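You operate a simulated robot arm through the tools that you are given. There is no shell and no other tool. Be economical: measure what you need, move in short steps, check, and stop when the job is done.

You are at the controls of a simulated robot arm. One attempt, no reset.

## Task
Wipe the crumbs off the snack tray, then stand two tins in it.
Fine: the tuna tin and the sardine tin; use the red cloth and leave it on the dishwasher top.

Only the result counts: the job must be done as asked and must still hold three seconds after the hand-in. Knocking over, shifting, dropping, spilling or breaking anything else fails it. Flat cloth is picked up by pressing the open fingertips on it (5 to 10 N) and closing them slowly along it; thin cloth reads only 2 to 8 mm in the jaws.

## Robot
A 7-joint arm with a two-finger parallel gripper, fixed in place. Base frame: the origin is at the foot of the arm, x ahead of it, y to its left, z up. Readings come in mm, rad, newtons and seconds.
With the tool pointing down near the work surface it reaches from about 340 to 780 mm from the base axis. Its first joint turns from -2.897 to 2.897 rad. Payload 3.91 kg.
The tool frame sits at the grasp point between the pads (the TCP): z along the fingers, y along the line on which they close. The tips reach 30 mm beyond it. The gripper opens to 110 mm. The fingers are 20 mm wide and 10 mm thick; the gripper's body (48 by 112 mm) begins 55 mm behind the TCP.
Orientation is told as [roll, pitch, yaw] about the base's x, y, z axes, in that order, counted from this pose: with the fingers straight down and closing along the base's y, the tool's x points along the base's -x, its y along +y and its z along -z.

## Interface
- The arm moves only by the tool drive_tool. Its argument "motion" is a list that holds one entry, the list of rows, each a list of 7 numbers: the finger opening in m, from 0 to 0.11, then the shift along the base's x, y, z in m, then the turn, a rotation vector about the base's x, y, z in rad. In form: [[[grip, dx, dy, dz, wx, wy, wz], ...]]. A call has 1 to 12 rows; each row shifts and turns the commanded pose from where the row before left it. Rows are played at 5 a second. More than 50 mm and 0.15 rad between two rows, or a gripper value outside its range, and nothing of the call is played. A pose out of reach is approached as far as the arm can. The call stops where the force on the tool passes 40 N (or 10 N more than at its start, if that is more) or the arm is blocked; 0.2 s more then pass. The fingers move at their own pace (about 153 mm/s each) and stop on an object; they squeeze with about 29 N. The grip force told is the motor's: it shows also when the fingers shut on nothing. Time passes only in rows, and 0.2 s behind the last, so rows that do not move let the fingers close. The reply holds the time, the measured pose of the TCP, the force on the tool along the base axes, the opening and the grip force, in the units named above and with some noise, and new pictures: "show" is both (left out), scene, wrist or none.
- Cameras (640 x 400 px; columns grow to the right, rows downward): "scene" is fixed at [219.1, -650.6, 1598.9]; the picture's right is [0.87, -0.50, 0.00], its down [-0.36, -0.62, -0.70] and it looks along [0.35, 0.60, -0.72] (base axes); focal length 324 px, centre (320, 200). "wrist" rides on the gripper at [-36, 0, -57] in the tool frame; the picture's right is [0.00, -1.00, 0.00], its down [0.97, 0.00, -0.24] and it looks along [0.24, 0.00, 0.97] (tool axes); focal length 218 px, centre (320, 200). There is no depth. A picture from a camera that has moved, and an enlarged one, comes with that camera's place and axes in the base frame and with its lens.
- move_column(by): slides the trunk up (or, below 0, down) by that many mm; the arm rides with it, the base frame stays. It gives what a move gives, with no picture.
- inspect(camera, box): a new picture of the part [left, top, right, bottom] of that camera's present view, enlarged. It takes no simulated time.
- sign_off(): hands the job in; it is judged then, once.

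Work in short steps. Places have to be worked out from the pictures, the camera data and where the tool is seen: move nearer, look again, correct. Check each grasp and each placing, and mend what went wrong. You have 120 turns and 150 pictures in all, those below and enlarged ones among them. Open the gripper and draw the arm clear of the work before you hand the job in, unless the task says otherwise; then end with one line.

The tools are called after "Request:" as a command line: name --argument value ..., lists and objects as JSON in quotes. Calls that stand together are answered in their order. drive_tool: Moves the arm, as the interface text tells. Its arguments: {"type":"object","properties":{"motion":{"type":"array","items":{"type":"array","items":{"type":"array","items":{"type":"number"}}}},"show":{"type":"string","enum":["both","scene","wrist","none"]}},"required":["motion"]} The other tools are called the same way: move_column (by) slides the trunk up or down; inspect (camera, box) takes an enlarged picture of a part of a camera's view; sign_off () hands the job in.

At the start:

```text
t: 0.0
eef_pos: [402.5, 114.8, 1153.3]
tool_rot: [0.0, 0.0, 0.0]
force: [-0.4, -0.1, 0.0]
width: 109.9
grip_force: 0.1
trunk travel left (down, up): [-475.0, 135.0]
```

scene: 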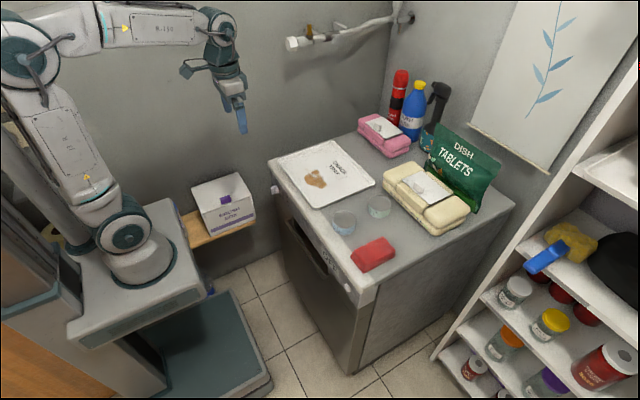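
wrist: 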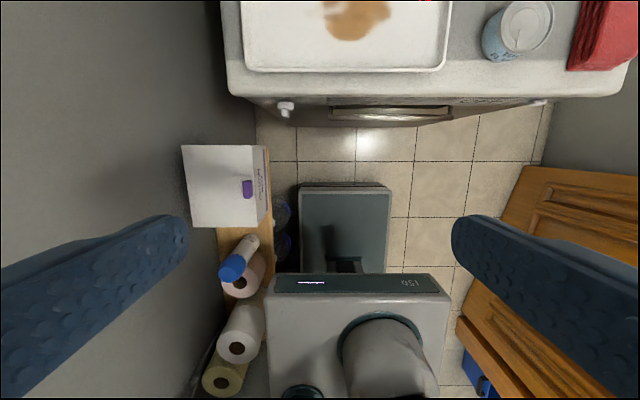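

I start by looking closer at the dishwasher top to identify tray, cloth and tins.

Request:
inspect --camera "scene" --box '[260, 120, 420, 220]'

Request:
inspect --camera "scene" --box '[310, 180, 470, 280]'

Request:
inspect --camera "wrist" --box '[220, 0, 640, 120]'

```text
4.00 times, centred on (340, 170) of scene
camera zoom: at [219.1, -650.6, 1598.9], right [0.87, -0.5, 0.0], down [-0.36, -0.62, -0.7], along [0.35, 0.6, -0.72], focal length 1298 px, centre (240, 320)
```

zoom: 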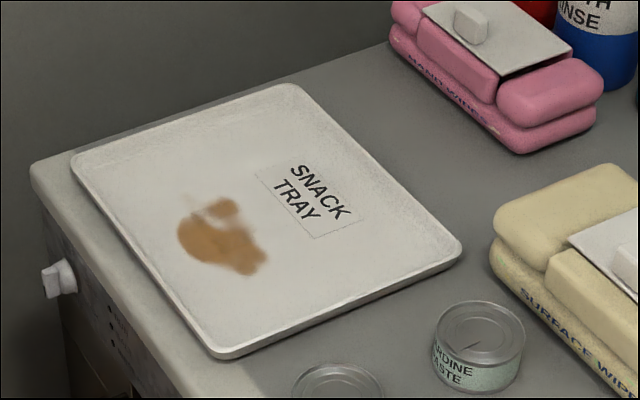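

```text
4.00 times, centred on (390, 230) of scene
camera zoom: at [219.1, -650.6, 1598.9], right [0.87, -0.5, 0.0], down [-0.36, -0.62, -0.7], along [0.35, 0.6, -0.72], focal length 1298 px, centre (40, 80)
```

zoom: 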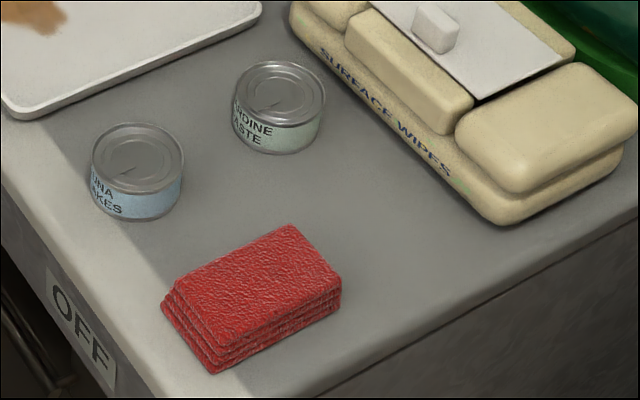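

```text
1.52 times, centred on (430, 60) of wrist
camera zoom: at [438.1, 115.7, 1210.1], right [0.0, -1.0, 0.0], down [-0.97, 0.0, 0.24], along [-0.24, 0.0, -0.97], focal length 333 px, centre (152, 413)
```

zoom: 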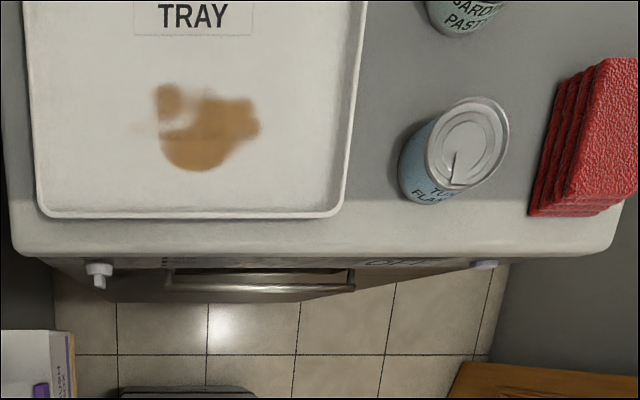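

The tray spans about x 548–778, y −58–216, with the stain near (613, 55). Tuna is near (586, −162), sardine near (715, −161), and the red folded cloth near (597, −286), about 105×53 mm. I'll move above the cloth.

Request:
drive_tool --motion '[[[0.11, 0.0162, -0.0334, -0.008, 0, 0, 0], [0.11, 0.0162, -0.0334, -0.008, 0, 0, 0], [0.11, 0.0162, -0.0334, -0.008, 0, 0, 0], [0.11, 0.0162, -0.0334, -0.008, 0, 0, 0], [0.11, 0.0162, -0.0334, -0.008, 0, 0, 0], [0.11, 0.0162, -0.0334, -0.008, 0, 0, 0], [0.11, 0.0162, -0.0334, -0.008, 0, 0, 0], [0.11, 0.0162, -0.0334, -0.008, 0, 0, 0], [0.11, 0.0162, -0.0334, -0.008, 0, 0, 0], [0.11, 0.0162, -0.0334, -0.008, 0, 0, 0], [0.11, 0.0162, -0.0334, -0.008, 0, 0, 0], [0.11, 0.0162, -0.0334, -0.008, 0, 0, 0]]]' --show "wrist"

```text
t: 2.6
eef_pos: [597.0, -288.2, 1055.5]
tool_rot: [0.002, 0.001, -0.001]
force: [0.7, -0.6, -0.8]
width: 109.9
grip_force: 0.0
trunk travel left (down, up): [-475.0, 135.0]
camera wrist: at [633.4, -286.5, 1113.1], right [0.0, -1.0, 0.0], down [-0.97, 0.0, 0.24], along [-0.24, 0.0, -0.97], focal length 218 px, centre (320, 200)
```

wrist: 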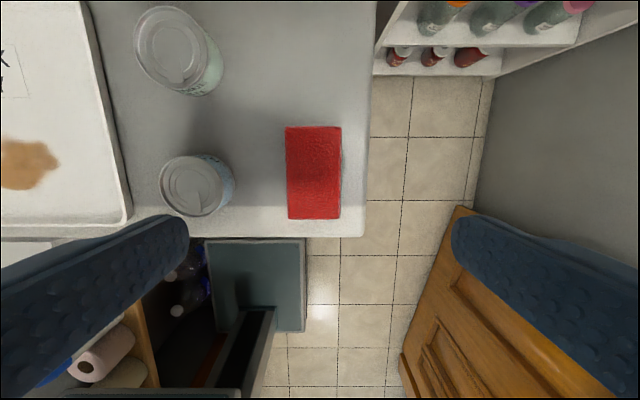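

Cloth top centre appears near (602, −281), about 57 mm wide in y. I align, open to 85 mm, and descend around it until the tips are just above the counter.

Request:
drive_tool --motion '[[[0.09, 0.005, 0.007, -0.03, 0, 0, 0], [0.09, 0, 0, -0.04, 0, 0, 0], [0.09, 0, 0, -0.035, 0, 0, 0], [0.09, 0, 0, -0.03, 0, 0, 0], [0.09, 0, 0, -0.01, 0, 0, 0], [0.09, 0, 0, 0, 0, 0, 0]]]'

```text
t: 4.0
eef_pos: [604.2, -278.4, 911.7]
tool_rot: [0.0, 0.001, 0.001]
force: [0.5, 0.4, 0.2]
width: 90.1
grip_force: 0.1
trunk travel left (down, up): [-475.0, 135.0]
camera wrist: at [638.8, -278.2, 968.2], right [0.0, -1.0, 0.0], down [-0.97, 0.0, 0.24], along [-0.24, 0.0, -0.97], focal length 218 px, centre (320, 200)
```

scene: 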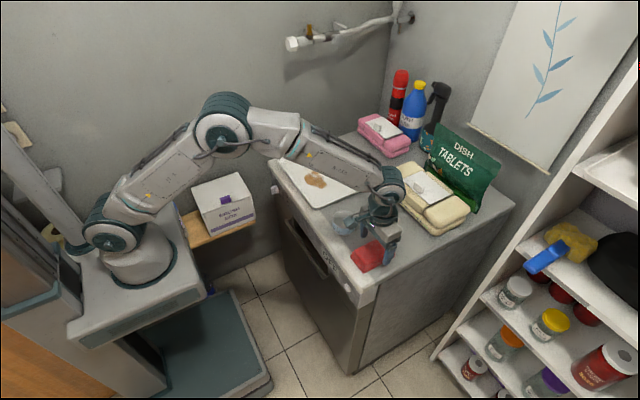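
wrist: 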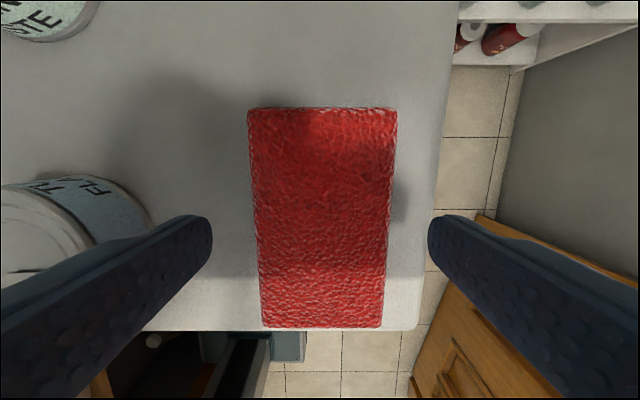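

Well centred. Lowering to TCP z≈888 and closing gently.

Request:
drive_tool --motion '[[[0.09, 0, 0, -0.012, 0, 0, 0], [0.09, 0, 0, -0.011, 0, 0, 0], [0.09, 0, 0, 0, 0, 0, 0], [0.07, 0, 0, 0, 0, 0, 0], [0.055, 0, 0, 0, 0, 0, 0], [0.045, 0, 0, 0, 0, 0, 0], [0.035, 0, 0, 0, 0, 0, 0], [0.025, 0, 0, 0, 0, 0, 0]]]'

```text
t: 5.8
eef_pos: [600.7, -279.0, 887.8]
tool_rot: [0.002, 0.001, 0.001]
force: [-0.3, -0.1, -0.1]
width: 64.1
grip_force: 28.6
trunk travel left (down, up): [-475.0, 135.0]
camera wrist: at [637.1, -278.3, 945.7], right [0.0, -1.0, 0.0], down [-0.97, 0.0, 0.24], along [-0.24, 0.0, -0.97], focal length 218 px, centre (320, 200)
```

scene: 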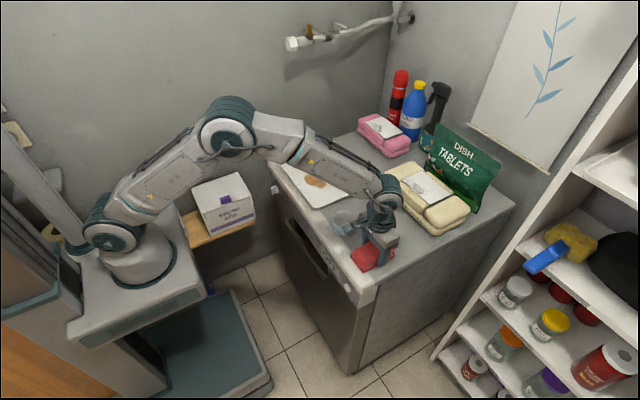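
wrist: 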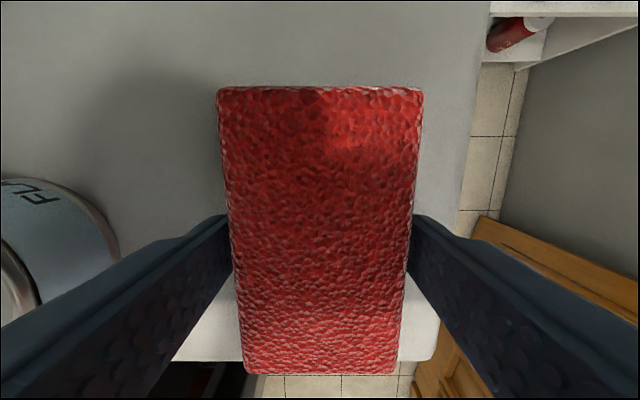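

The pad is held at 64 mm. Lifting it and checking.

Request:
drive_tool --motion '[[[0.025, 0, 0, 0.02, 0, 0, 0], [0.025, 0, 0, 0.03, 0, 0, 0], [0.025, 0, 0, 0.04, 0, 0, 0], [0.025, 0, 0, 0.04, 0, 0, 0], [0.025, 0, 0, 0, 0, 0, 0]]]'

Request:
inspect --camera "scene" --box '[300, 150, 460, 250]'

```text
t: 7.0
eef_pos: [602.1, -279.4, 1019.6]
tool_rot: [0.001, 0.0, -0.002]
force: [-0.6, 0.1, -1.6]
width: 63.7
grip_force: 28.9
trunk travel left (down, up): [-475.0, 135.0]
camera wrist: at [638.2, -278.2, 1075.8], right [0.0, -1.0, 0.0], down [-0.97, 0.0, 0.24], along [-0.24, 0.0, -0.97], focal length 218 px, centre (320, 200)
```

scene: 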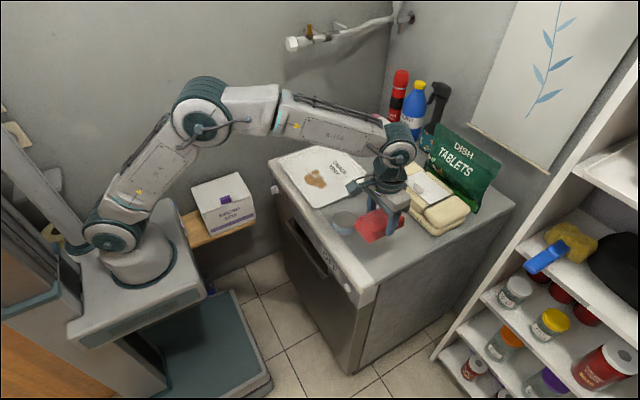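
wrist: 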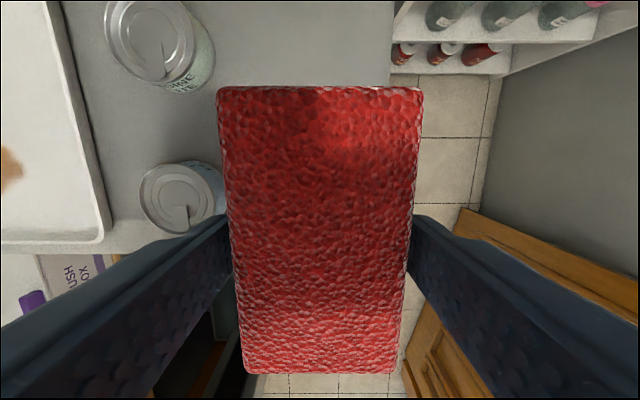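

```text
4.00 times, centred on (380, 200) of scene
camera zoom: at [219.1, -650.6, 1598.9], right [0.87, -0.5, 0.0], down [-0.36, -0.62, -0.7], along [0.35, 0.6, -0.72], focal length 1298 px, centre (80, 200)
```

zoom: 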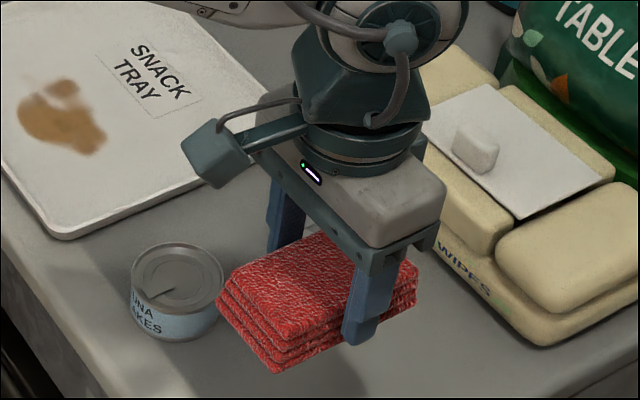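

The cloth is firmly held. Carrying it to above the tray's right side of the stain, (620, 0).

Request:
drive_tool --motion '[[[0.025, 0.0022, 0.035, 0, 0, 0, 0], [0.025, 0.0022, 0.035, 0, 0, 0, 0], [0.025, 0.0022, 0.035, 0, 0, 0, 0], [0.025, 0.0022, 0.035, 0, 0, 0, 0], [0.025, 0.0022, 0.035, 0, 0, 0, 0], [0.025, 0.0022, 0.035, 0, 0, 0, 0], [0.025, 0.0022, 0.035, -0.02, 0, 0, 0], [0.025, 0.0022, 0.035, -0.03, 0, 0, 0], [0.025, 0, 0, 0, 0, 0, 0]]]'

```text
t: 9.0
eef_pos: [619.3, 2.4, 969.3]
tool_rot: [0.0, 0.0, 0.0]
force: [0.4, -0.4, -1.1]
width: 63.9
grip_force: 28.8
trunk travel left (down, up): [-475.0, 135.0]
camera wrist: at [655.8, 4.0, 1025.8], right [0.0, -1.0, 0.0], down [-0.97, 0.0, 0.24], along [-0.24, 0.0, -0.97], focal length 218 px, centre (320, 200)
```

scene: 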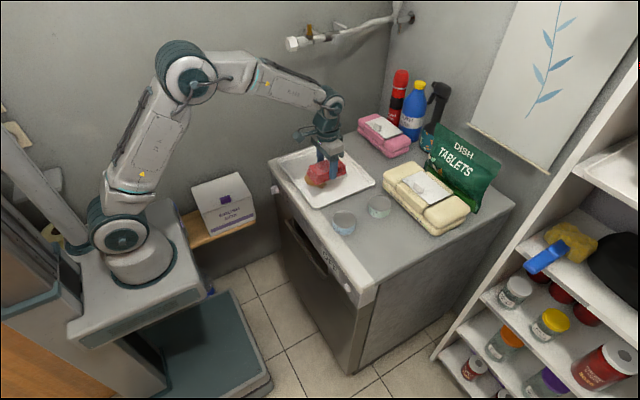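
wrist: 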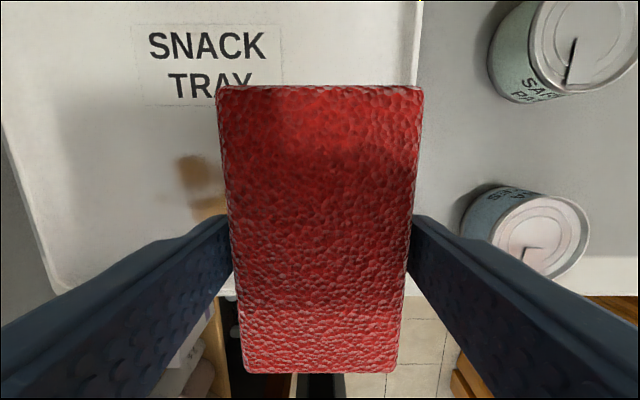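

Positioned as planned. Descending to just above tray contact.

Request:
drive_tool --motion '[[[0.025, 0, 0, -0.035, 0, 0, 0], [0.025, 0, 0, -0.025, 0, 0, 0], [0.025, 0, 0, -0.01, 0, 0, 0], [0.025, 0, 0, -0.003, 0, 0, 0], [0.025, 0, 0, -0.002, 0, 0, 0], [0.025, 0, 0, 0, 0, 0, 0]]]' --show "none"

```text
t: 10.4
eef_pos: [619.3, 2.9, 894.1]
tool_rot: [0.0, 0.0, 0.0]
force: [0.6, -0.4, 1.9]
width: 64.2
grip_force: 28.8
trunk travel left (down, up): [-475.0, 135.0]
```

Possibly just touching (fz from about −1.1 to +1.9). Small presses downward to find the force.

Request:
drive_tool --motion '[[[0.025, 0, 0, -0.001, 0, 0, 0], [0.025, 0, 0, -0.001, 0, 0, 0], [0.025, 0, 0, 0, 0, 0, 0]]]' --show "scene"

```text
t: 11.2
eef_pos: [619.6, 2.9, 893.8]
tool_rot: [0.001, -0.002, 0.0]
force: [0.9, 2.8, 14.6]
width: 63.8
grip_force: 29.2
trunk travel left (down, up): [-475.0, 135.0]
```

scene: 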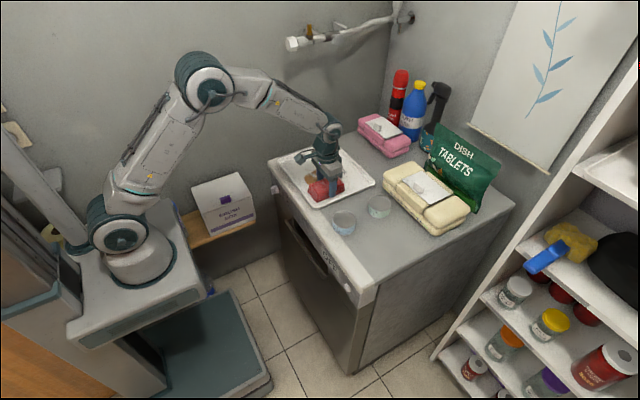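

Contact at 14.6 N. I ease to about 8 N so the tray doesn't slide, then stroke along +y over the stain.

Request:
drive_tool --motion '[[[0.025, 0, 0, -0.0, 0, 0, 0], [0.025, 0, 0, 0.001, 0, 0, 0], [0.025, 0, 0.012, 0, 0, 0, 0], [0.025, 0, 0.012, 0, 0, 0, 0], [0.025, 0, 0.012, 0, 0, 0, 0], [0.025, 0, 0.012, 0, 0, 0, 0], [0.025, 0, 0.012, 0, 0, 0, 0]]]' --show "scene"

```text
t: 12.8
eef_pos: [619.9, 61.3, 892.6]
tool_rot: [-0.002, 0.001, 0.002]
force: [-0.5, -3.4, 10.2]
width: 64.0
grip_force: 29.4
trunk travel left (down, up): [-475.0, 135.0]
```

scene: 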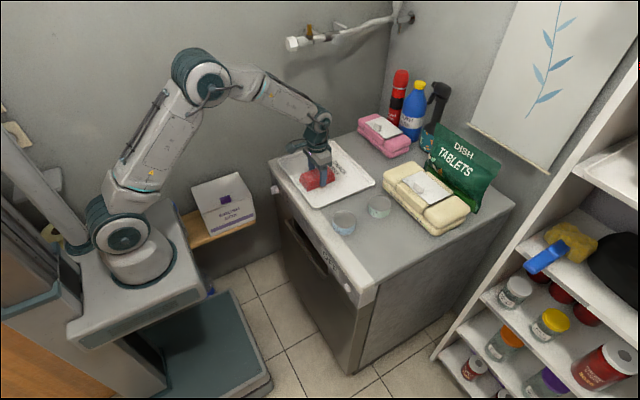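

Good; the tray stays put at 10 N. Continuing to y≈130 and stroking back.

Request:
drive_tool --motion '[[[0.025, 0, 0.012, 0, 0, 0, 0], [0.025, 0, 0.012, 0, 0, 0, 0], [0.025, 0, 0.012, 0, 0, 0, 0], [0.025, 0, 0.012, 0, 0, 0, 0], [0.025, 0, 0.012, 0, 0, 0, 0], [0.025, 0, 0.012, 0, 0, 0, 0], [0.025, 0, 0, 0, 0, 0, 0]]]' --show "both"

Request:
inspect --camera "scene" --box '[260, 120, 420, 220]'

```text
t: 14.4
eef_pos: [618.4, 132.9, 895.2]
tool_rot: [0.0, 0.0, -0.001]
force: [0.4, -2.0, 9.1]
width: 63.8
grip_force: 28.6
trunk travel left (down, up): [-475.0, 135.0]
camera wrist: at [654.4, 133.6, 950.1], right [0.0, -1.0, 0.0], down [-0.97, 0.0, 0.24], along [-0.24, 0.0, -0.97], focal length 218 px, centre (320, 200)
```

scene: 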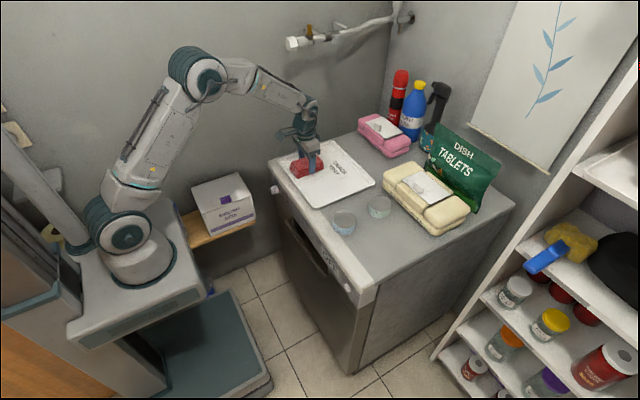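
wrist: 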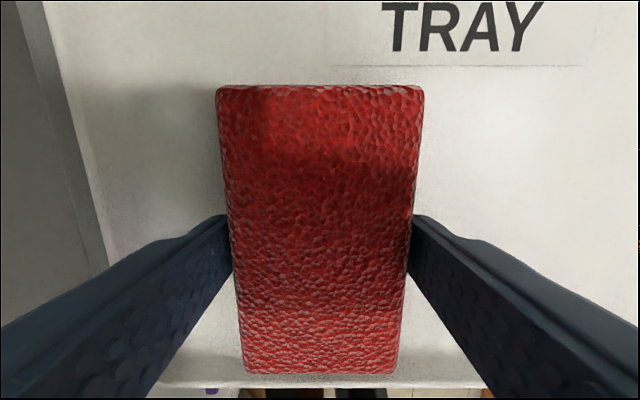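

```text
4.00 times, centred on (340, 170) of scene
camera zoom: at [219.1, -650.6, 1598.9], right [0.87, -0.5, 0.0], down [-0.36, -0.62, -0.7], along [0.35, 0.6, -0.72], focal length 1298 px, centre (240, 320)
```

zoom: 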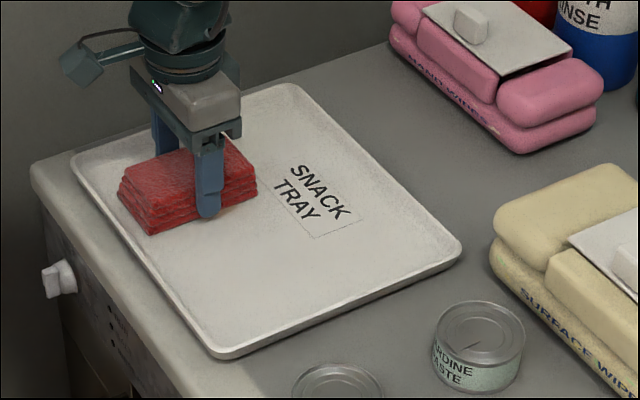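

Nearly clean; a trace remains beside the finger. Stroking back toward −y.

Request:
drive_tool --motion '[[[0.025, 0, -0.012, 0, 0, 0, 0], [0.025, 0, -0.012, 0, 0, 0, 0], [0.025, 0, -0.012, 0, 0, 0, 0], [0.025, 0, -0.012, 0, 0, 0, 0], [0.025, 0, -0.012, 0, 0, 0, 0], [0.025, 0, -0.012, 0, 0, 0, 0], [0.025, 0, -0.012, 0, 0, 0, 0], [0.025, 0, -0.012, 0, 0, 0, 0], [0.025, 0, -0.012, 0, 0, 0, 0], [0.025, 0, -0.012, 0, 0, 0, 0], [0.025, 0, 0, 0, 0, 0, 0]]]' --show "none"

Request:
inspect --camera "scene" --box '[260, 120, 420, 220]'

```text
t: 16.8
eef_pos: [619.7, 13.4, 894.3]
tool_rot: [0.0, 0.001, 0.0]
force: [-0.5, 0.1, -0.6]
width: 64.0
grip_force: 28.7
trunk travel left (down, up): [-475.0, 135.0]
```

```text
4.00 times, centred on (340, 170) of scene
camera zoom: at [219.1, -650.6, 1598.9], right [0.87, -0.5, 0.0], down [-0.36, -0.62, -0.7], along [0.35, 0.6, -0.72], focal length 1298 px, centre (240, 320)
```

zoom: 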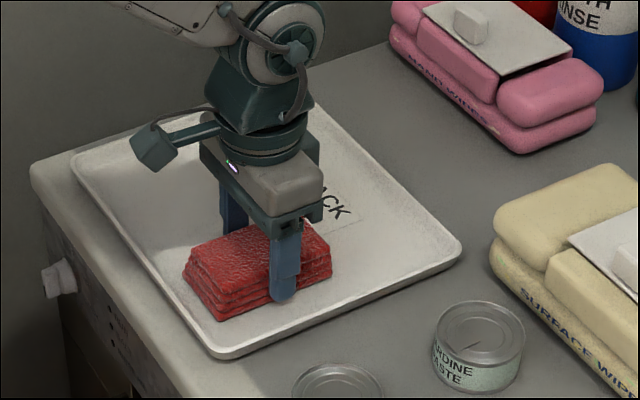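

Force fell off on the return. I press ~8 N again and make another full pass at x≈635 to cover the far edge of the stain.

Request:
drive_tool --motion '[[[0.025, 0.015, 0, -0.0018, 0, 0, 0], [0.025, 0, 0.012, 0, 0, 0, 0], [0.025, 0, 0.012, 0, 0, 0, 0], [0.025, 0, 0.012, 0, 0, 0, 0], [0.025, 0, 0.012, 0, 0, 0, 0], [0.025, 0, 0.012, 0, 0, 0, 0], [0.025, 0, 0.012, 0, 0, 0, 0], [0.025, 0, 0.012, 0, 0, 0, 0], [0.025, 0, 0.012, 0, 0, 0, 0], [0.025, 0, 0.012, 0, 0, 0, 0], [0.025, 0, 0, 0, 0, 0, 0]]]' --show "none"

Request:
drive_tool --motion '[[[0.025, -0.01, -0.012, -0.0005, 0, 0, 0], [0.025, 0, -0.012, 0, 0, 0, 0], [0.025, 0, -0.012, 0, 0, 0, 0], [0.025, 0, -0.012, 0, 0, 0, 0], [0.025, 0, -0.012, 0, 0, 0, 0], [0.025, 0, -0.012, 0, 0, 0, 0], [0.025, 0, -0.012, 0, 0, 0, 0], [0.025, 0, -0.012, 0, 0, 0, 0], [0.025, 0, -0.012, 0, 0, 0, 0], [0.025, 0, 0, 0, 0, 0, 0]]]' --show "none"

Request:
drive_tool --motion '[[[0.025, 0, 0, 0.03, 0, 0, 0], [0.025, 0, 0, 0.04, 0, 0, 0], [0.025, 0, -0.04, 0.04, 0, 0, 0], [0.025, 0, -0.045, 0.02, 0, 0, 0], [0.025, -0.005, -0.045, 0, 0, 0, 0], [0.025, -0.005, -0.045, 0, 0, 0, 0], [0.025, 0, 0, 0, 0, 0, 0]]]'

Request:
inspect --camera "scene" --box '[260, 120, 420, 220]'

```text
t: 19.2
eef_pos: [632.5, 120.4, 893.7]
tool_rot: [0.002, -0.003, -0.001]
force: [1.9, -8.5, 23.1]
width: 64.0
grip_force: 29.0
trunk travel left (down, up): [-475.0, 135.0]
```

```text
t: 21.4
eef_pos: [621.2, 14.5, 893.0]
tool_rot: [-0.002, -0.003, 0.0]
force: [-0.6, 10.8, 30.1]
width: 63.8
grip_force: 28.9
trunk travel left (down, up): [-475.0, 135.0]
```

```text
refused: row 3 steps farther than a row can; nothing moved
```

```text
4.00 times, centred on (340, 170) of scene
camera zoom: at [219.1, -650.6, 1598.9], right [0.87, -0.5, 0.0], down [-0.36, -0.62, -0.7], along [0.35, 0.6, -0.72], focal length 1298 px, centre (240, 320)
```

zoom: 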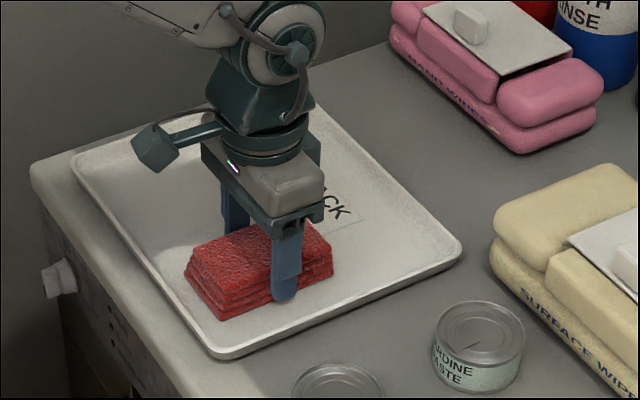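

Wiped; force rose to 30 N but the tray hasn't moved. Lifting and carrying the cloth back toward its old place.

Request:
drive_tool --motion '[[[0.025, 0, 0, 0.03, 0, 0, 0], [0.025, 0, 0, 0.04, 0, 0, 0], [0.025, 0, -0.02, 0.04, 0, 0, 0], [0.025, 0, -0.045, 0.015, 0, 0, 0], [0.025, -0.005, -0.045, 0, 0, 0, 0], [0.025, -0.005, -0.045, 0, 0, 0, 0], [0.025, -0.005, -0.045, 0, 0, 0, 0], [0.025, 0, -0.045, 0, 0, 0, 0], [0.025, 0, -0.045, 0, 0, 0, 0], [0.025, 0, 0, 0, 0, 0, 0]]]'

Request:
inspect --camera "scene" --box '[260, 120, 420, 220]'

```text
t: 23.6
eef_pos: [610.8, -278.4, 1014.7]
tool_rot: [-0.001, 0.0, -0.002]
force: [-0.2, -0.3, -0.5]
width: 63.8
grip_force: 29.0
trunk travel left (down, up): [-475.0, 135.0]
camera wrist: at [646.4, -276.9, 1071.5], right [0.0, -1.0, 0.0], down [-0.97, 0.0, 0.24], along [-0.24, 0.0, -0.97], focal length 218 px, centre (320, 200)
```

scene: 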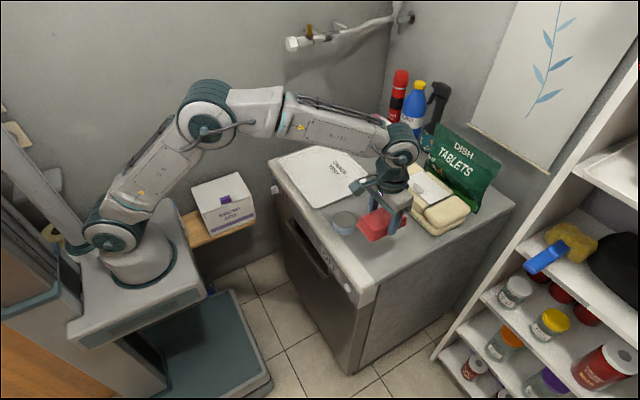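
wrist: 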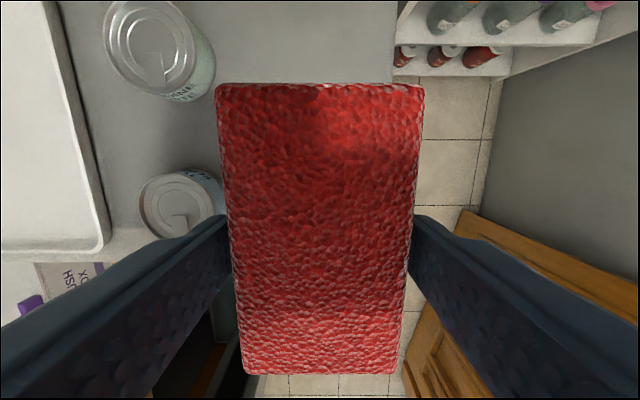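

```text
4.00 times, centred on (340, 170) of scene
camera zoom: at [219.1, -650.6, 1598.9], right [0.87, -0.5, 0.0], down [-0.36, -0.62, -0.7], along [0.35, 0.6, -0.72], focal length 1298 px, centre (240, 320)
```

zoom: 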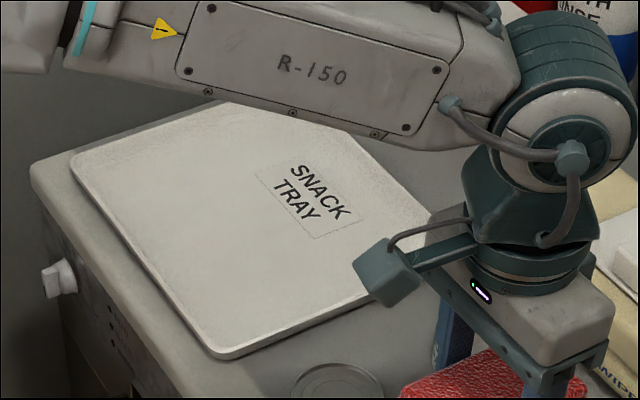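

Tray is clean. Setting the cloth down on the counter at (608, −280), well clear of the edge and the tuna tin.

Request:
drive_tool --motion '[[[0.025, 0, 0, -0.04, 0, 0, 0], [0.025, 0, 0, -0.04, 0, 0, 0], [0.025, 0, 0, -0.03, 0, 0, 0], [0.025, 0, 0, -0.01, 0, 0, 0], [0.025, 0, 0, -0.003, 0, 0, 0], [0.025, 0, 0, -0.002, 0, 0, 0], [0.025, 0, 0, 0, 0, 0, 0]]]' --show "none"

```text
t: 25.2
eef_pos: [610.2, -276.2, 890.0]
tool_rot: [-0.001, 0.0, 0.002]
force: [-0.6, 0.6, -0.7]
width: 64.0
grip_force: 29.2
trunk travel left (down, up): [-475.0, 135.0]
```

No contact yet; a bit lower, until touch.

Request:
drive_tool --motion '[[[0.025, 0, 0, -0.0015, 0, 0, 0], [0.025, 0, 0, -0.001, 0, 0, 0], [0.025, 0, 0, 0, 0, 0, 0]]]' --show "none"

```text
t: 26.0
eef_pos: [609.2, -276.3, 888.4]
tool_rot: [0.0, 0.0, -0.001]
force: [0.3, -0.1, -0.1]
width: 63.8
grip_force: 28.9
trunk travel left (down, up): [-475.0, 135.0]
```

Request:
drive_tool --motion '[[[0.025, 0, 0, -0.0015, 0, 0, 0], [0.025, 0, 0, 0, 0, 0, 0]]]' --show "none"

```text
t: 26.6
eef_pos: [608.4, -275.7, 887.7]
tool_rot: [0.0, -0.002, 0.001]
force: [-1.4, 1.1, 4.7]
width: 63.9
grip_force: 28.7
trunk travel left (down, up): [-475.0, 135.0]
```

Touching the counter (4.7 N). Opening and rising.

Request:
drive_tool --motion '[[[0.075, 0, 0, 0, 0, 0, 0], [0.085, 0, 0, 0, 0, 0, 0], [0.085, 0, 0, 0.02, 0, 0, 0], [0.085, 0, 0, 0.03, 0, 0, 0], [0.085, 0, 0, 0.04, 0, 0, 0], [0.1, 0, 0.03, 0.03, 0, 0, 0], [0.1, -0.005, 0.04, 0.02, 0, 0, 0], [0.1, -0.005, 0.04, 0, 0, 0, 0], [0.1, 0, 0, 0, 0, 0, 0]]]'

Request:
inspect --camera "wrist" --box '[220, 100, 420, 300]'

```text
t: 28.6
eef_pos: [598.1, -165.3, 1025.9]
tool_rot: [-0.001, 0.001, -0.001]
force: [-1.0, 0.6, -0.2]
width: 100.1
grip_force: 0.1
trunk travel left (down, up): [-475.0, 135.0]
camera wrist: at [634.2, -165.3, 1083.1], right [0.0, -1.0, 0.0], down [-0.97, 0.0, 0.24], along [-0.24, 0.0, -0.97], focal length 218 px, centre (320, 200)
```

scene: 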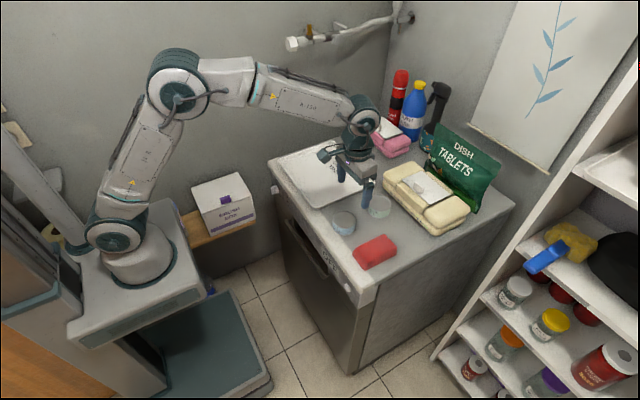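
wrist: 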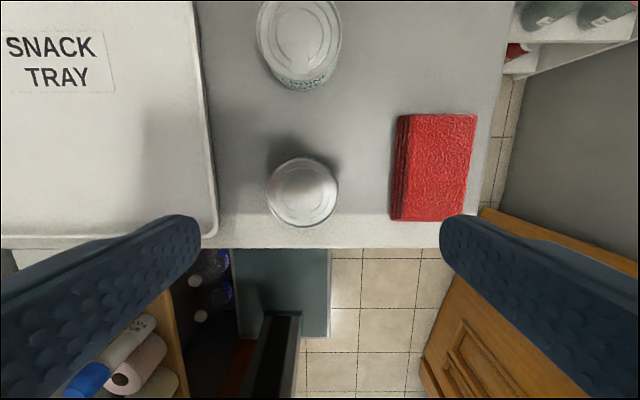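

```text
2.00 times, centred on (320, 200) of wrist
camera zoom: at [634.2, -165.3, 1083.1], right [0.0, -1.0, 0.0], down [-0.97, 0.0, 0.24], along [-0.24, 0.0, -0.97], focal length 436 px, centre (320, 200)
```

zoom: 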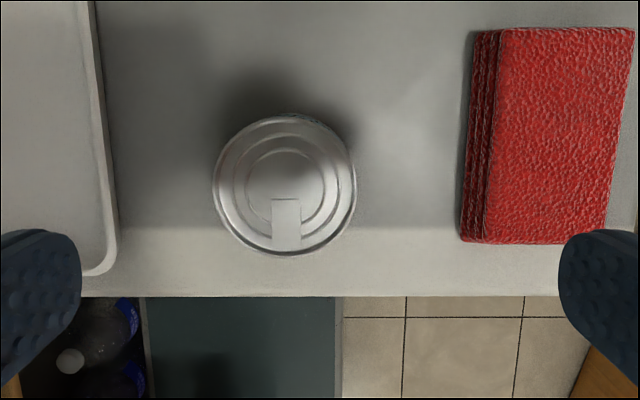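

Combining both views, the tuna tin is ~67 mm diameter, ~30 mm tall, centred near (590, −149). I align and descend halfway to verify.

Request:
drive_tool --motion '[[[0.1, -0.008, 0.016, -0.03, 0, 0, 0], [0.1, 0, 0, -0.04, 0, 0, 0], [0.1, 0, 0, -0.03, 0, 0, 0], [0.1, 0, 0, 0, 0, 0, 0]]]' --show "wrist"

```text
t: 29.6
eef_pos: [592.2, -153.0, 924.7]
tool_rot: [0.001, 0.0, -0.001]
force: [-1.1, 0.2, -0.1]
width: 100.2
grip_force: 0.1
trunk travel left (down, up): [-475.0, 135.0]
camera wrist: at [626.7, -151.1, 982.9], right [0.0, -1.0, 0.0], down [-0.97, 0.0, 0.24], along [-0.24, 0.0, -0.97], focal length 218 px, centre (320, 200)
```

wrist: 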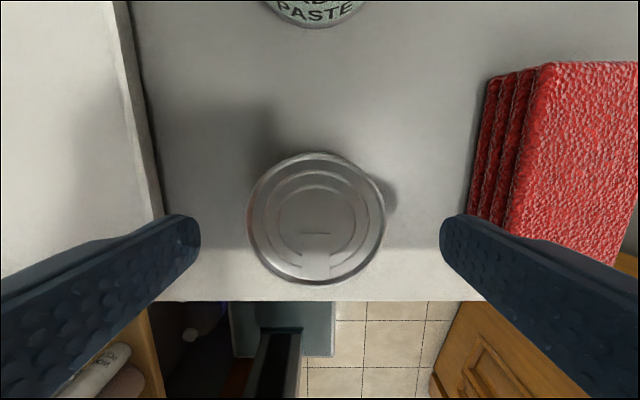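

Centred. Descending to TCP z≈888 and closing on the tuna tin.

Request:
drive_tool --motion '[[[0.1, 0, 0.001, -0.02, 0, 0, 0], [0.1, 0, 0, -0.016, 0, 0, 0], [0.1, 0, 0, 0, 0, 0, 0], [0.085, 0, 0, 0, 0, 0, 0], [0.075, 0, 0, 0, 0, 0, 0], [0.068, 0, 0, 0, 0, 0, 0], [0.06, 0, 0, 0, 0, 0, 0], [0.055, 0, 0, 0, 0, 0, 0]]]' --show "wrist"

```text
t: 31.4
eef_pos: [591.5, -150.6, 890.2]
tool_rot: [0.0, -0.002, 0.001]
force: [0.7, -0.6, 0.1]
width: 67.1
grip_force: 28.9
trunk travel left (down, up): [-475.0, 135.0]
camera wrist: at [626.9, -150.0, 946.9], right [0.0, -1.0, 0.0], down [-0.97, 0.0, 0.24], along [-0.24, 0.0, -0.97], focal length 218 px, centre (320, 200)
```

wrist: 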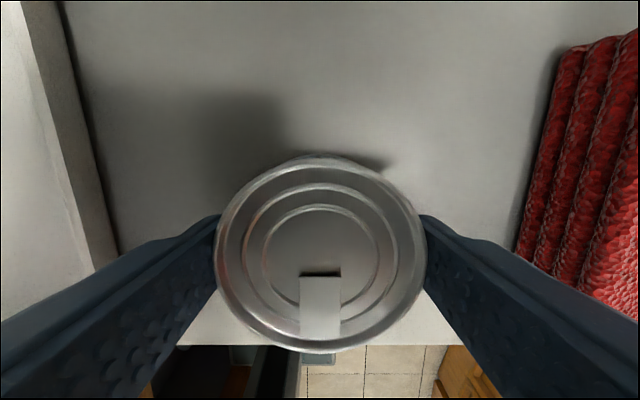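

Held at 67.1 mm. Lifting and carrying to (622, 120) above the tray.

Request:
drive_tool --motion '[[[0.055, 0, 0, 0.02, 0, 0, 0], [0.055, 0, 0, 0.04, 0, 0, 0], [0.055, 0, 0, 0.03, 0, 0, 0], [0.055, 0.004, 0.034, 0, 0, 0, 0], [0.055, 0.004, 0.034, 0, 0, 0, 0], [0.055, 0.004, 0.034, 0, 0, 0, 0], [0.055, 0.004, 0.034, 0, 0, 0, 0], [0.055, 0.004, 0.034, 0, 0, 0, 0], [0.055, 0.004, 0.034, 0, 0, 0, 0], [0.055, 0.004, 0.034, 0, 0, 0, 0], [0.055, 0.004, 0.034, 0, 0, 0, 0], [0.055, 0, 0, 0, 0, 0, 0]]]'

```text
t: 34.0
eef_pos: [623.4, 122.0, 983.1]
tool_rot: [-0.002, 0.0, -0.001]
force: [0.9, -0.3, -1.7]
width: 66.8
grip_force: 29.3
trunk travel left (down, up): [-475.0, 135.0]
camera wrist: at [659.1, 122.8, 1038.8], right [0.0, -1.0, 0.0], down [-0.97, 0.0, 0.24], along [-0.24, 0.0, -0.97], focal length 218 px, centre (320, 200)
```

scene: 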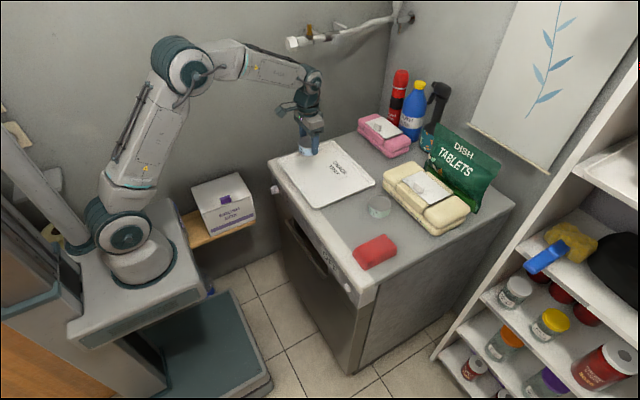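
wrist: 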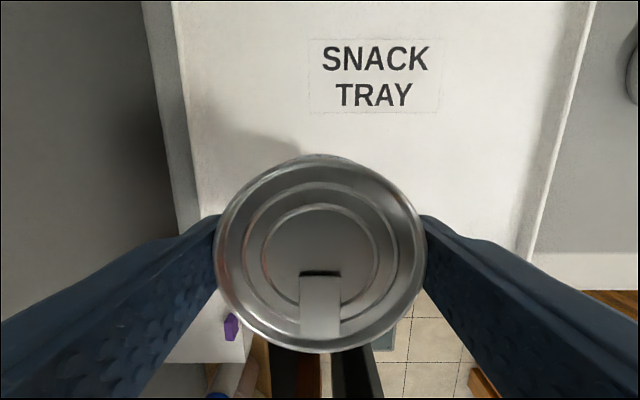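

Over the tray. Lowering to just above the expected contact (TCP ≈ 896).

Request:
drive_tool --motion '[[[0.055, 0, 0, -0.04, 0, 0, 0], [0.055, 0, 0, -0.03, 0, 0, 0], [0.055, 0, 0, -0.012, 0, 0, 0], [0.055, 0, 0, -0.003, 0, 0, 0], [0.055, 0, 0, 0, 0, 0, 0]]]' --show "none"

Request:
drive_tool --motion '[[[0.055, 0, 0, -0.001, 0, 0, 0], [0.055, 0, 0, -0.001, 0, 0, 0], [0.055, 0, 0, 0, 0, 0, 0]]]' --show "none"

```text
t: 35.2
eef_pos: [623.1, 121.6, 897.0]
tool_rot: [-0.001, 0.0, 0.001]
force: [0.0, 0.2, -1.6]
width: 66.4
grip_force: 29.0
trunk travel left (down, up): [-475.0, 135.0]
```

```text
t: 36.0
eef_pos: [622.4, 122.2, 895.9]
tool_rot: [0.001, -0.001, 0.001]
force: [0.9, 0.2, 3.4]
width: 67.0
grip_force: 28.9
trunk travel left (down, up): [-475.0, 135.0]
```

Contact (3.4 N). Releasing and rising.

Request:
drive_tool --motion '[[[0.055, 0, 0, -0.0005, 0, 0, 0], [0.075, 0, 0, 0, 0, 0, 0], [0.09, 0, 0, 0, 0, 0, 0], [0.09, 0, 0, 0, 0, 0, 0], [0.09, 0, 0, 0.02, 0, 0, 0], [0.09, 0, 0, 0.03, 0, 0, 0], [0.09, 0, 0, 0.04, 0, 0, 0], [0.09, 0, 0, 0.04, 0, 0, 0], [0.09, 0, 0, 0, 0, 0, 0]]]'

Request:
drive_tool --motion '[[[0.1, 0.009, -0.033, 0, 0, 0, 0], [0.1, 0.009, -0.033, 0, 0, 0, 0], [0.1, 0.009, -0.033, 0, 0, 0, 0], [0.1, 0.009, -0.033, 0, 0, 0, 0], [0.1, 0.009, -0.033, 0, 0, 0, 0], [0.1, 0.009, -0.033, 0, 0, 0, 0], [0.1, 0.009, -0.033, 0, 0, 0, 0], [0.1, 0.009, -0.033, 0, 0, 0, 0], [0.1, 0, 0, 0, 0, 0, 0]]]'

```text
t: 38.0
eef_pos: [620.3, 125.1, 1024.9]
tool_rot: [0.0, 0.0, -0.001]
force: [0.3, -0.2, -0.6]
width: 90.1
grip_force: 0.0
trunk travel left (down, up): [-475.0, 135.0]
camera wrist: at [656.8, 124.1, 1081.1], right [0.0, -1.0, 0.0], down [-0.97, 0.0, 0.24], along [-0.24, 0.0, -0.97], focal length 218 px, centre (320, 200)
```

scene: 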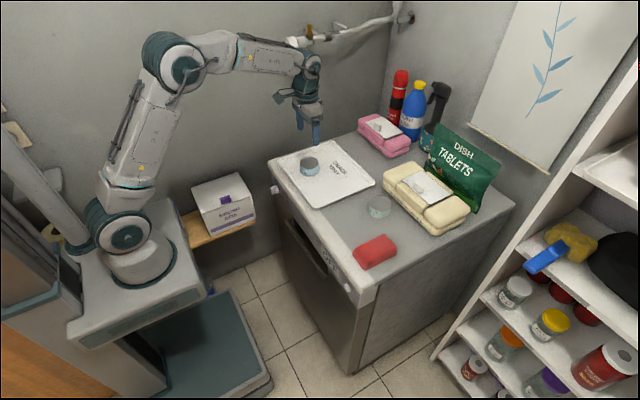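
wrist: 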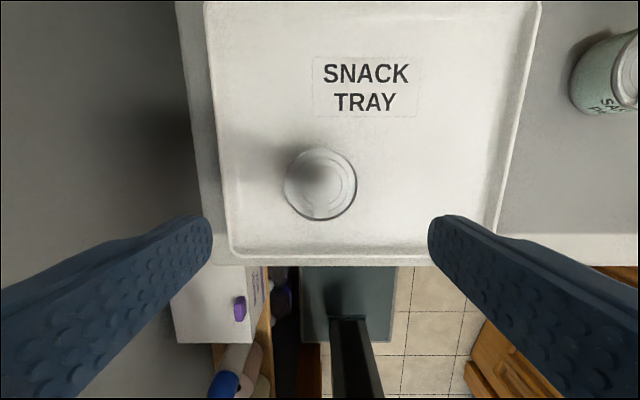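

```text
t: 40.0
eef_pos: [695.2, -142.1, 1024.0]
tool_rot: [-0.001, -0.001, 0.003]
force: [-0.7, -0.1, -0.1]
width: 99.9
grip_force: 0.1
trunk travel left (down, up): [-475.0, 135.0]
camera wrist: at [730.9, -141.0, 1081.5], right [0.0, -1.0, 0.0], down [-0.97, 0.0, 0.24], along [-0.24, 0.0, -0.97], focal length 218 px, centre (320, 200)
```

scene: 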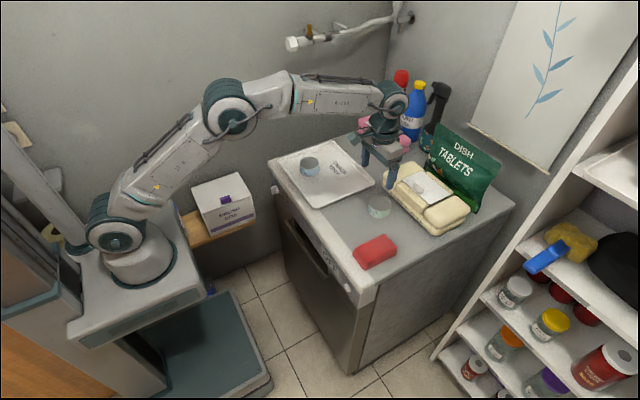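
wrist: 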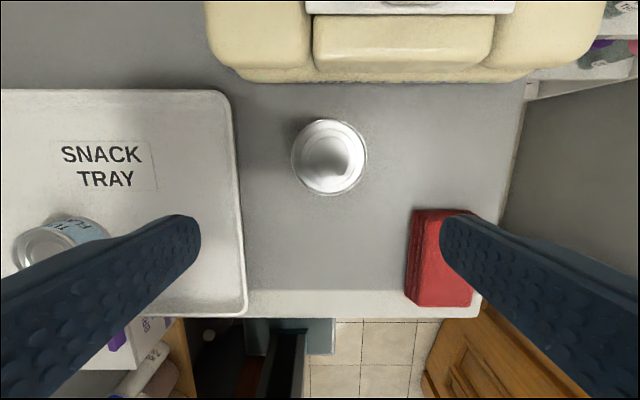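

Tuna stands in the tray. Sardine tin appears at about (721, −149); aligning and descending partway.

Request:
drive_tool --motion '[[[0.1, 0.026, -0.007, 0, 0, 0, 0], [0.1, 0, 0, -0.04, 0, 0, 0], [0.1, 0, 0, -0.04, 0, 0, 0], [0.1, 0, 0, -0.02, 0, 0, 0], [0.1, 0, 0, 0, 0, 0, 0]]]'

Request:
inspect --camera "scene" --box '[300, 120, 460, 220]'

```text
t: 41.2
eef_pos: [720.5, -146.7, 922.4]
tool_rot: [0.0, 0.0, 0.001]
force: [0.4, 0.0, -0.2]
width: 100.0
grip_force: 0.1
trunk travel left (down, up): [-475.0, 135.0]
camera wrist: at [756.6, -145.8, 978.4], right [0.0, -1.0, 0.0], down [-0.97, 0.0, 0.24], along [-0.24, 0.0, -0.97], focal length 218 px, centre (320, 200)
```

scene: 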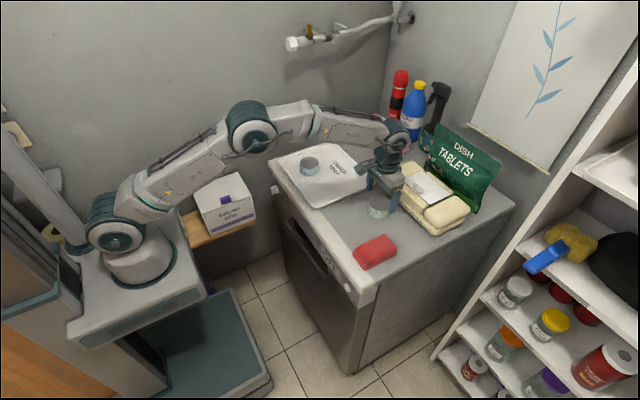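
wrist: 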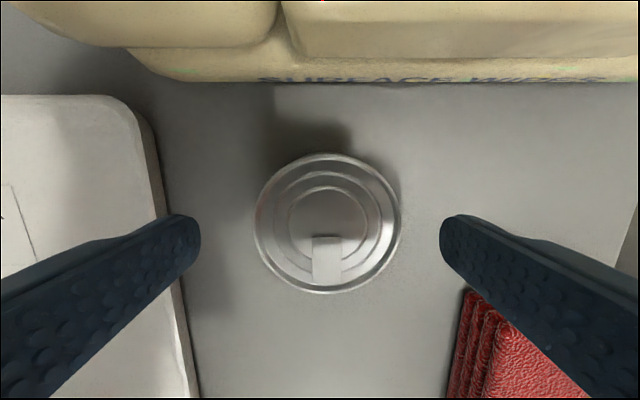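

```text
4.00 times, centred on (380, 170) of scene
camera zoom: at [219.1, -650.6, 1598.9], right [0.87, -0.5, 0.0], down [-0.36, -0.62, -0.7], along [0.35, 0.6, -0.72], focal length 1298 px, centre (80, 320)
```

zoom: 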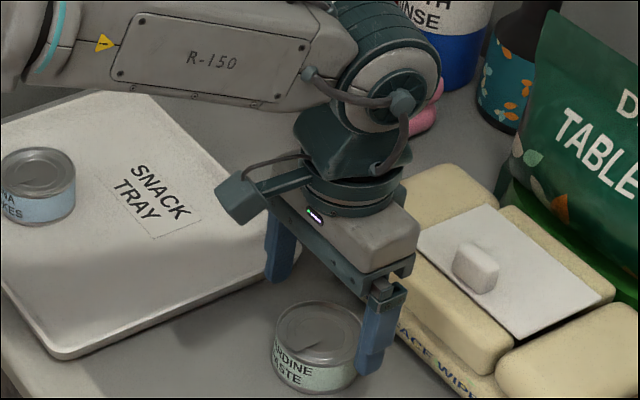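

Almost aligned (3 mm y correction). Descending to z≈889 and closing on the sardine tin.

Request:
drive_tool --motion '[[[0.1, 0, -0.003, -0.017, 0, 0, 0], [0.1, 0, 0, -0.016, 0, 0, 0], [0.1, 0, 0, 0, 0, 0, 0], [0.085, 0, 0, 0, 0, 0, 0], [0.075, 0, 0, 0, 0, 0, 0], [0.068, 0, 0, 0, 0, 0, 0], [0.06, 0, 0, 0, 0, 0, 0], [0.055, 0, 0, 0, 0, 0, 0]]]' --show "wrist"

```text
t: 43.0
eef_pos: [722.3, -151.2, 889.5]
tool_rot: [0.0, -0.002, 0.001]
force: [0.2, 0.0, 0.2]
width: 66.6
grip_force: 28.8
trunk travel left (down, up): [-475.0, 135.0]
camera wrist: at [758.1, -149.8, 946.2], right [0.0, -1.0, 0.0], down [-0.97, 0.0, 0.24], along [-0.24, 0.0, -0.97], focal length 218 px, centre (320, 200)
```

wrist: 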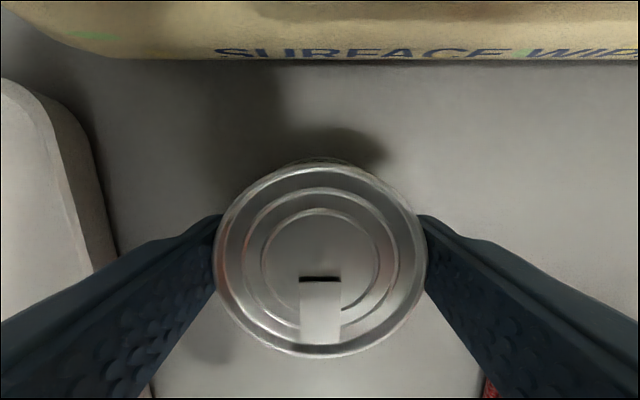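

Held at 66.6 mm. Lifting and carrying to (640, 18) above the tray.

Request:
drive_tool --motion '[[[0.055, 0, 0, 0.02, 0, 0, 0], [0.055, 0, 0, 0.04, 0, 0, 0], [0.055, 0, 0, 0.035, 0, 0, 0], [0.055, -0.0137, 0.028, 0, 0, 0, 0], [0.055, -0.0137, 0.028, 0, 0, 0, 0], [0.055, -0.0137, 0.028, 0, 0, 0, 0], [0.055, -0.0137, 0.028, 0, 0, 0, 0], [0.055, -0.0137, 0.028, 0, 0, 0, 0], [0.055, -0.0137, 0.028, 0, 0, 0, 0], [0.055, 0, 0, 0, 0, 0, 0]]]'

```text
t: 45.2
eef_pos: [638.8, 17.1, 984.7]
tool_rot: [-0.001, 0.0, -0.001]
force: [-0.3, 0.1, -1.8]
width: 67.0
grip_force: 29.3
trunk travel left (down, up): [-475.0, 135.0]
camera wrist: at [675.4, 17.7, 1041.1], right [0.0, -1.0, 0.0], down [-0.97, 0.0, 0.24], along [-0.24, 0.0, -0.97], focal length 218 px, centre (320, 200)
```

scene: 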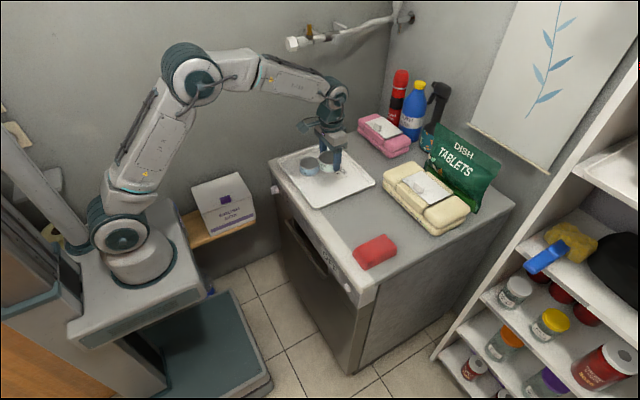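
wrist: 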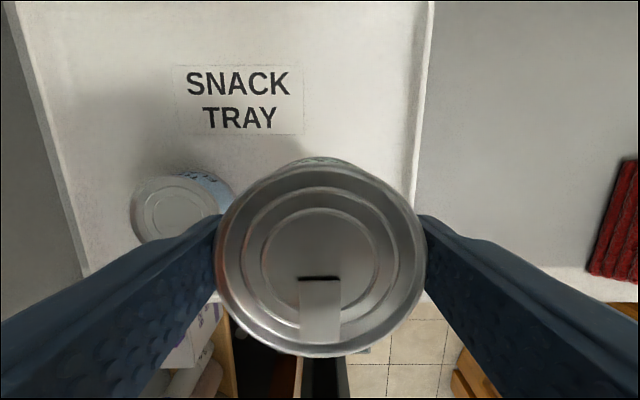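

Tuna sits at about (627, 122), leaving ample gap. Lowering.

Request:
drive_tool --motion '[[[0.055, 0, 0, -0.04, 0, 0, 0], [0.055, 0, 0, -0.03, 0, 0, 0], [0.055, 0, 0, -0.014, 0, 0, 0], [0.055, 0, 0, -0.003, 0, 0, 0], [0.055, 0, 0, 0, 0, 0, 0]]]' --show "none"

Request:
drive_tool --motion '[[[0.055, 0, 0, -0.001, 0, 0, 0], [0.055, 0, 0, -0.001, 0, 0, 0], [0.055, 0, 0, 0, 0, 0, 0]]]' --show "none"

```text
t: 46.4
eef_pos: [639.3, 15.5, 898.1]
tool_rot: [-0.001, -0.001, -0.002]
force: [0.3, 0.6, -2.0]
width: 66.7
grip_force: 28.6
trunk travel left (down, up): [-475.0, 135.0]
```

```text
t: 47.2
eef_pos: [638.6, 14.5, 896.4]
tool_rot: [0.0, -0.001, -0.001]
force: [0.2, -0.5, -1.6]
width: 66.4
grip_force: 29.3
trunk travel left (down, up): [-475.0, 135.0]
```

Request:
drive_tool --motion '[[[0.055, 0, 0, -0.001, 0, 0, 0], [0.055, 0, 0, -0.0007, 0, 0, 0], [0.055, 0, 0, 0, 0, 0, 0]]]' --show "none"

```text
t: 48.0
eef_pos: [639.1, 16.1, 894.6]
tool_rot: [-0.001, 0.001, -0.001]
force: [-0.4, 0.8, -0.1]
width: 66.7
grip_force: 29.1
trunk travel left (down, up): [-475.0, 135.0]
```

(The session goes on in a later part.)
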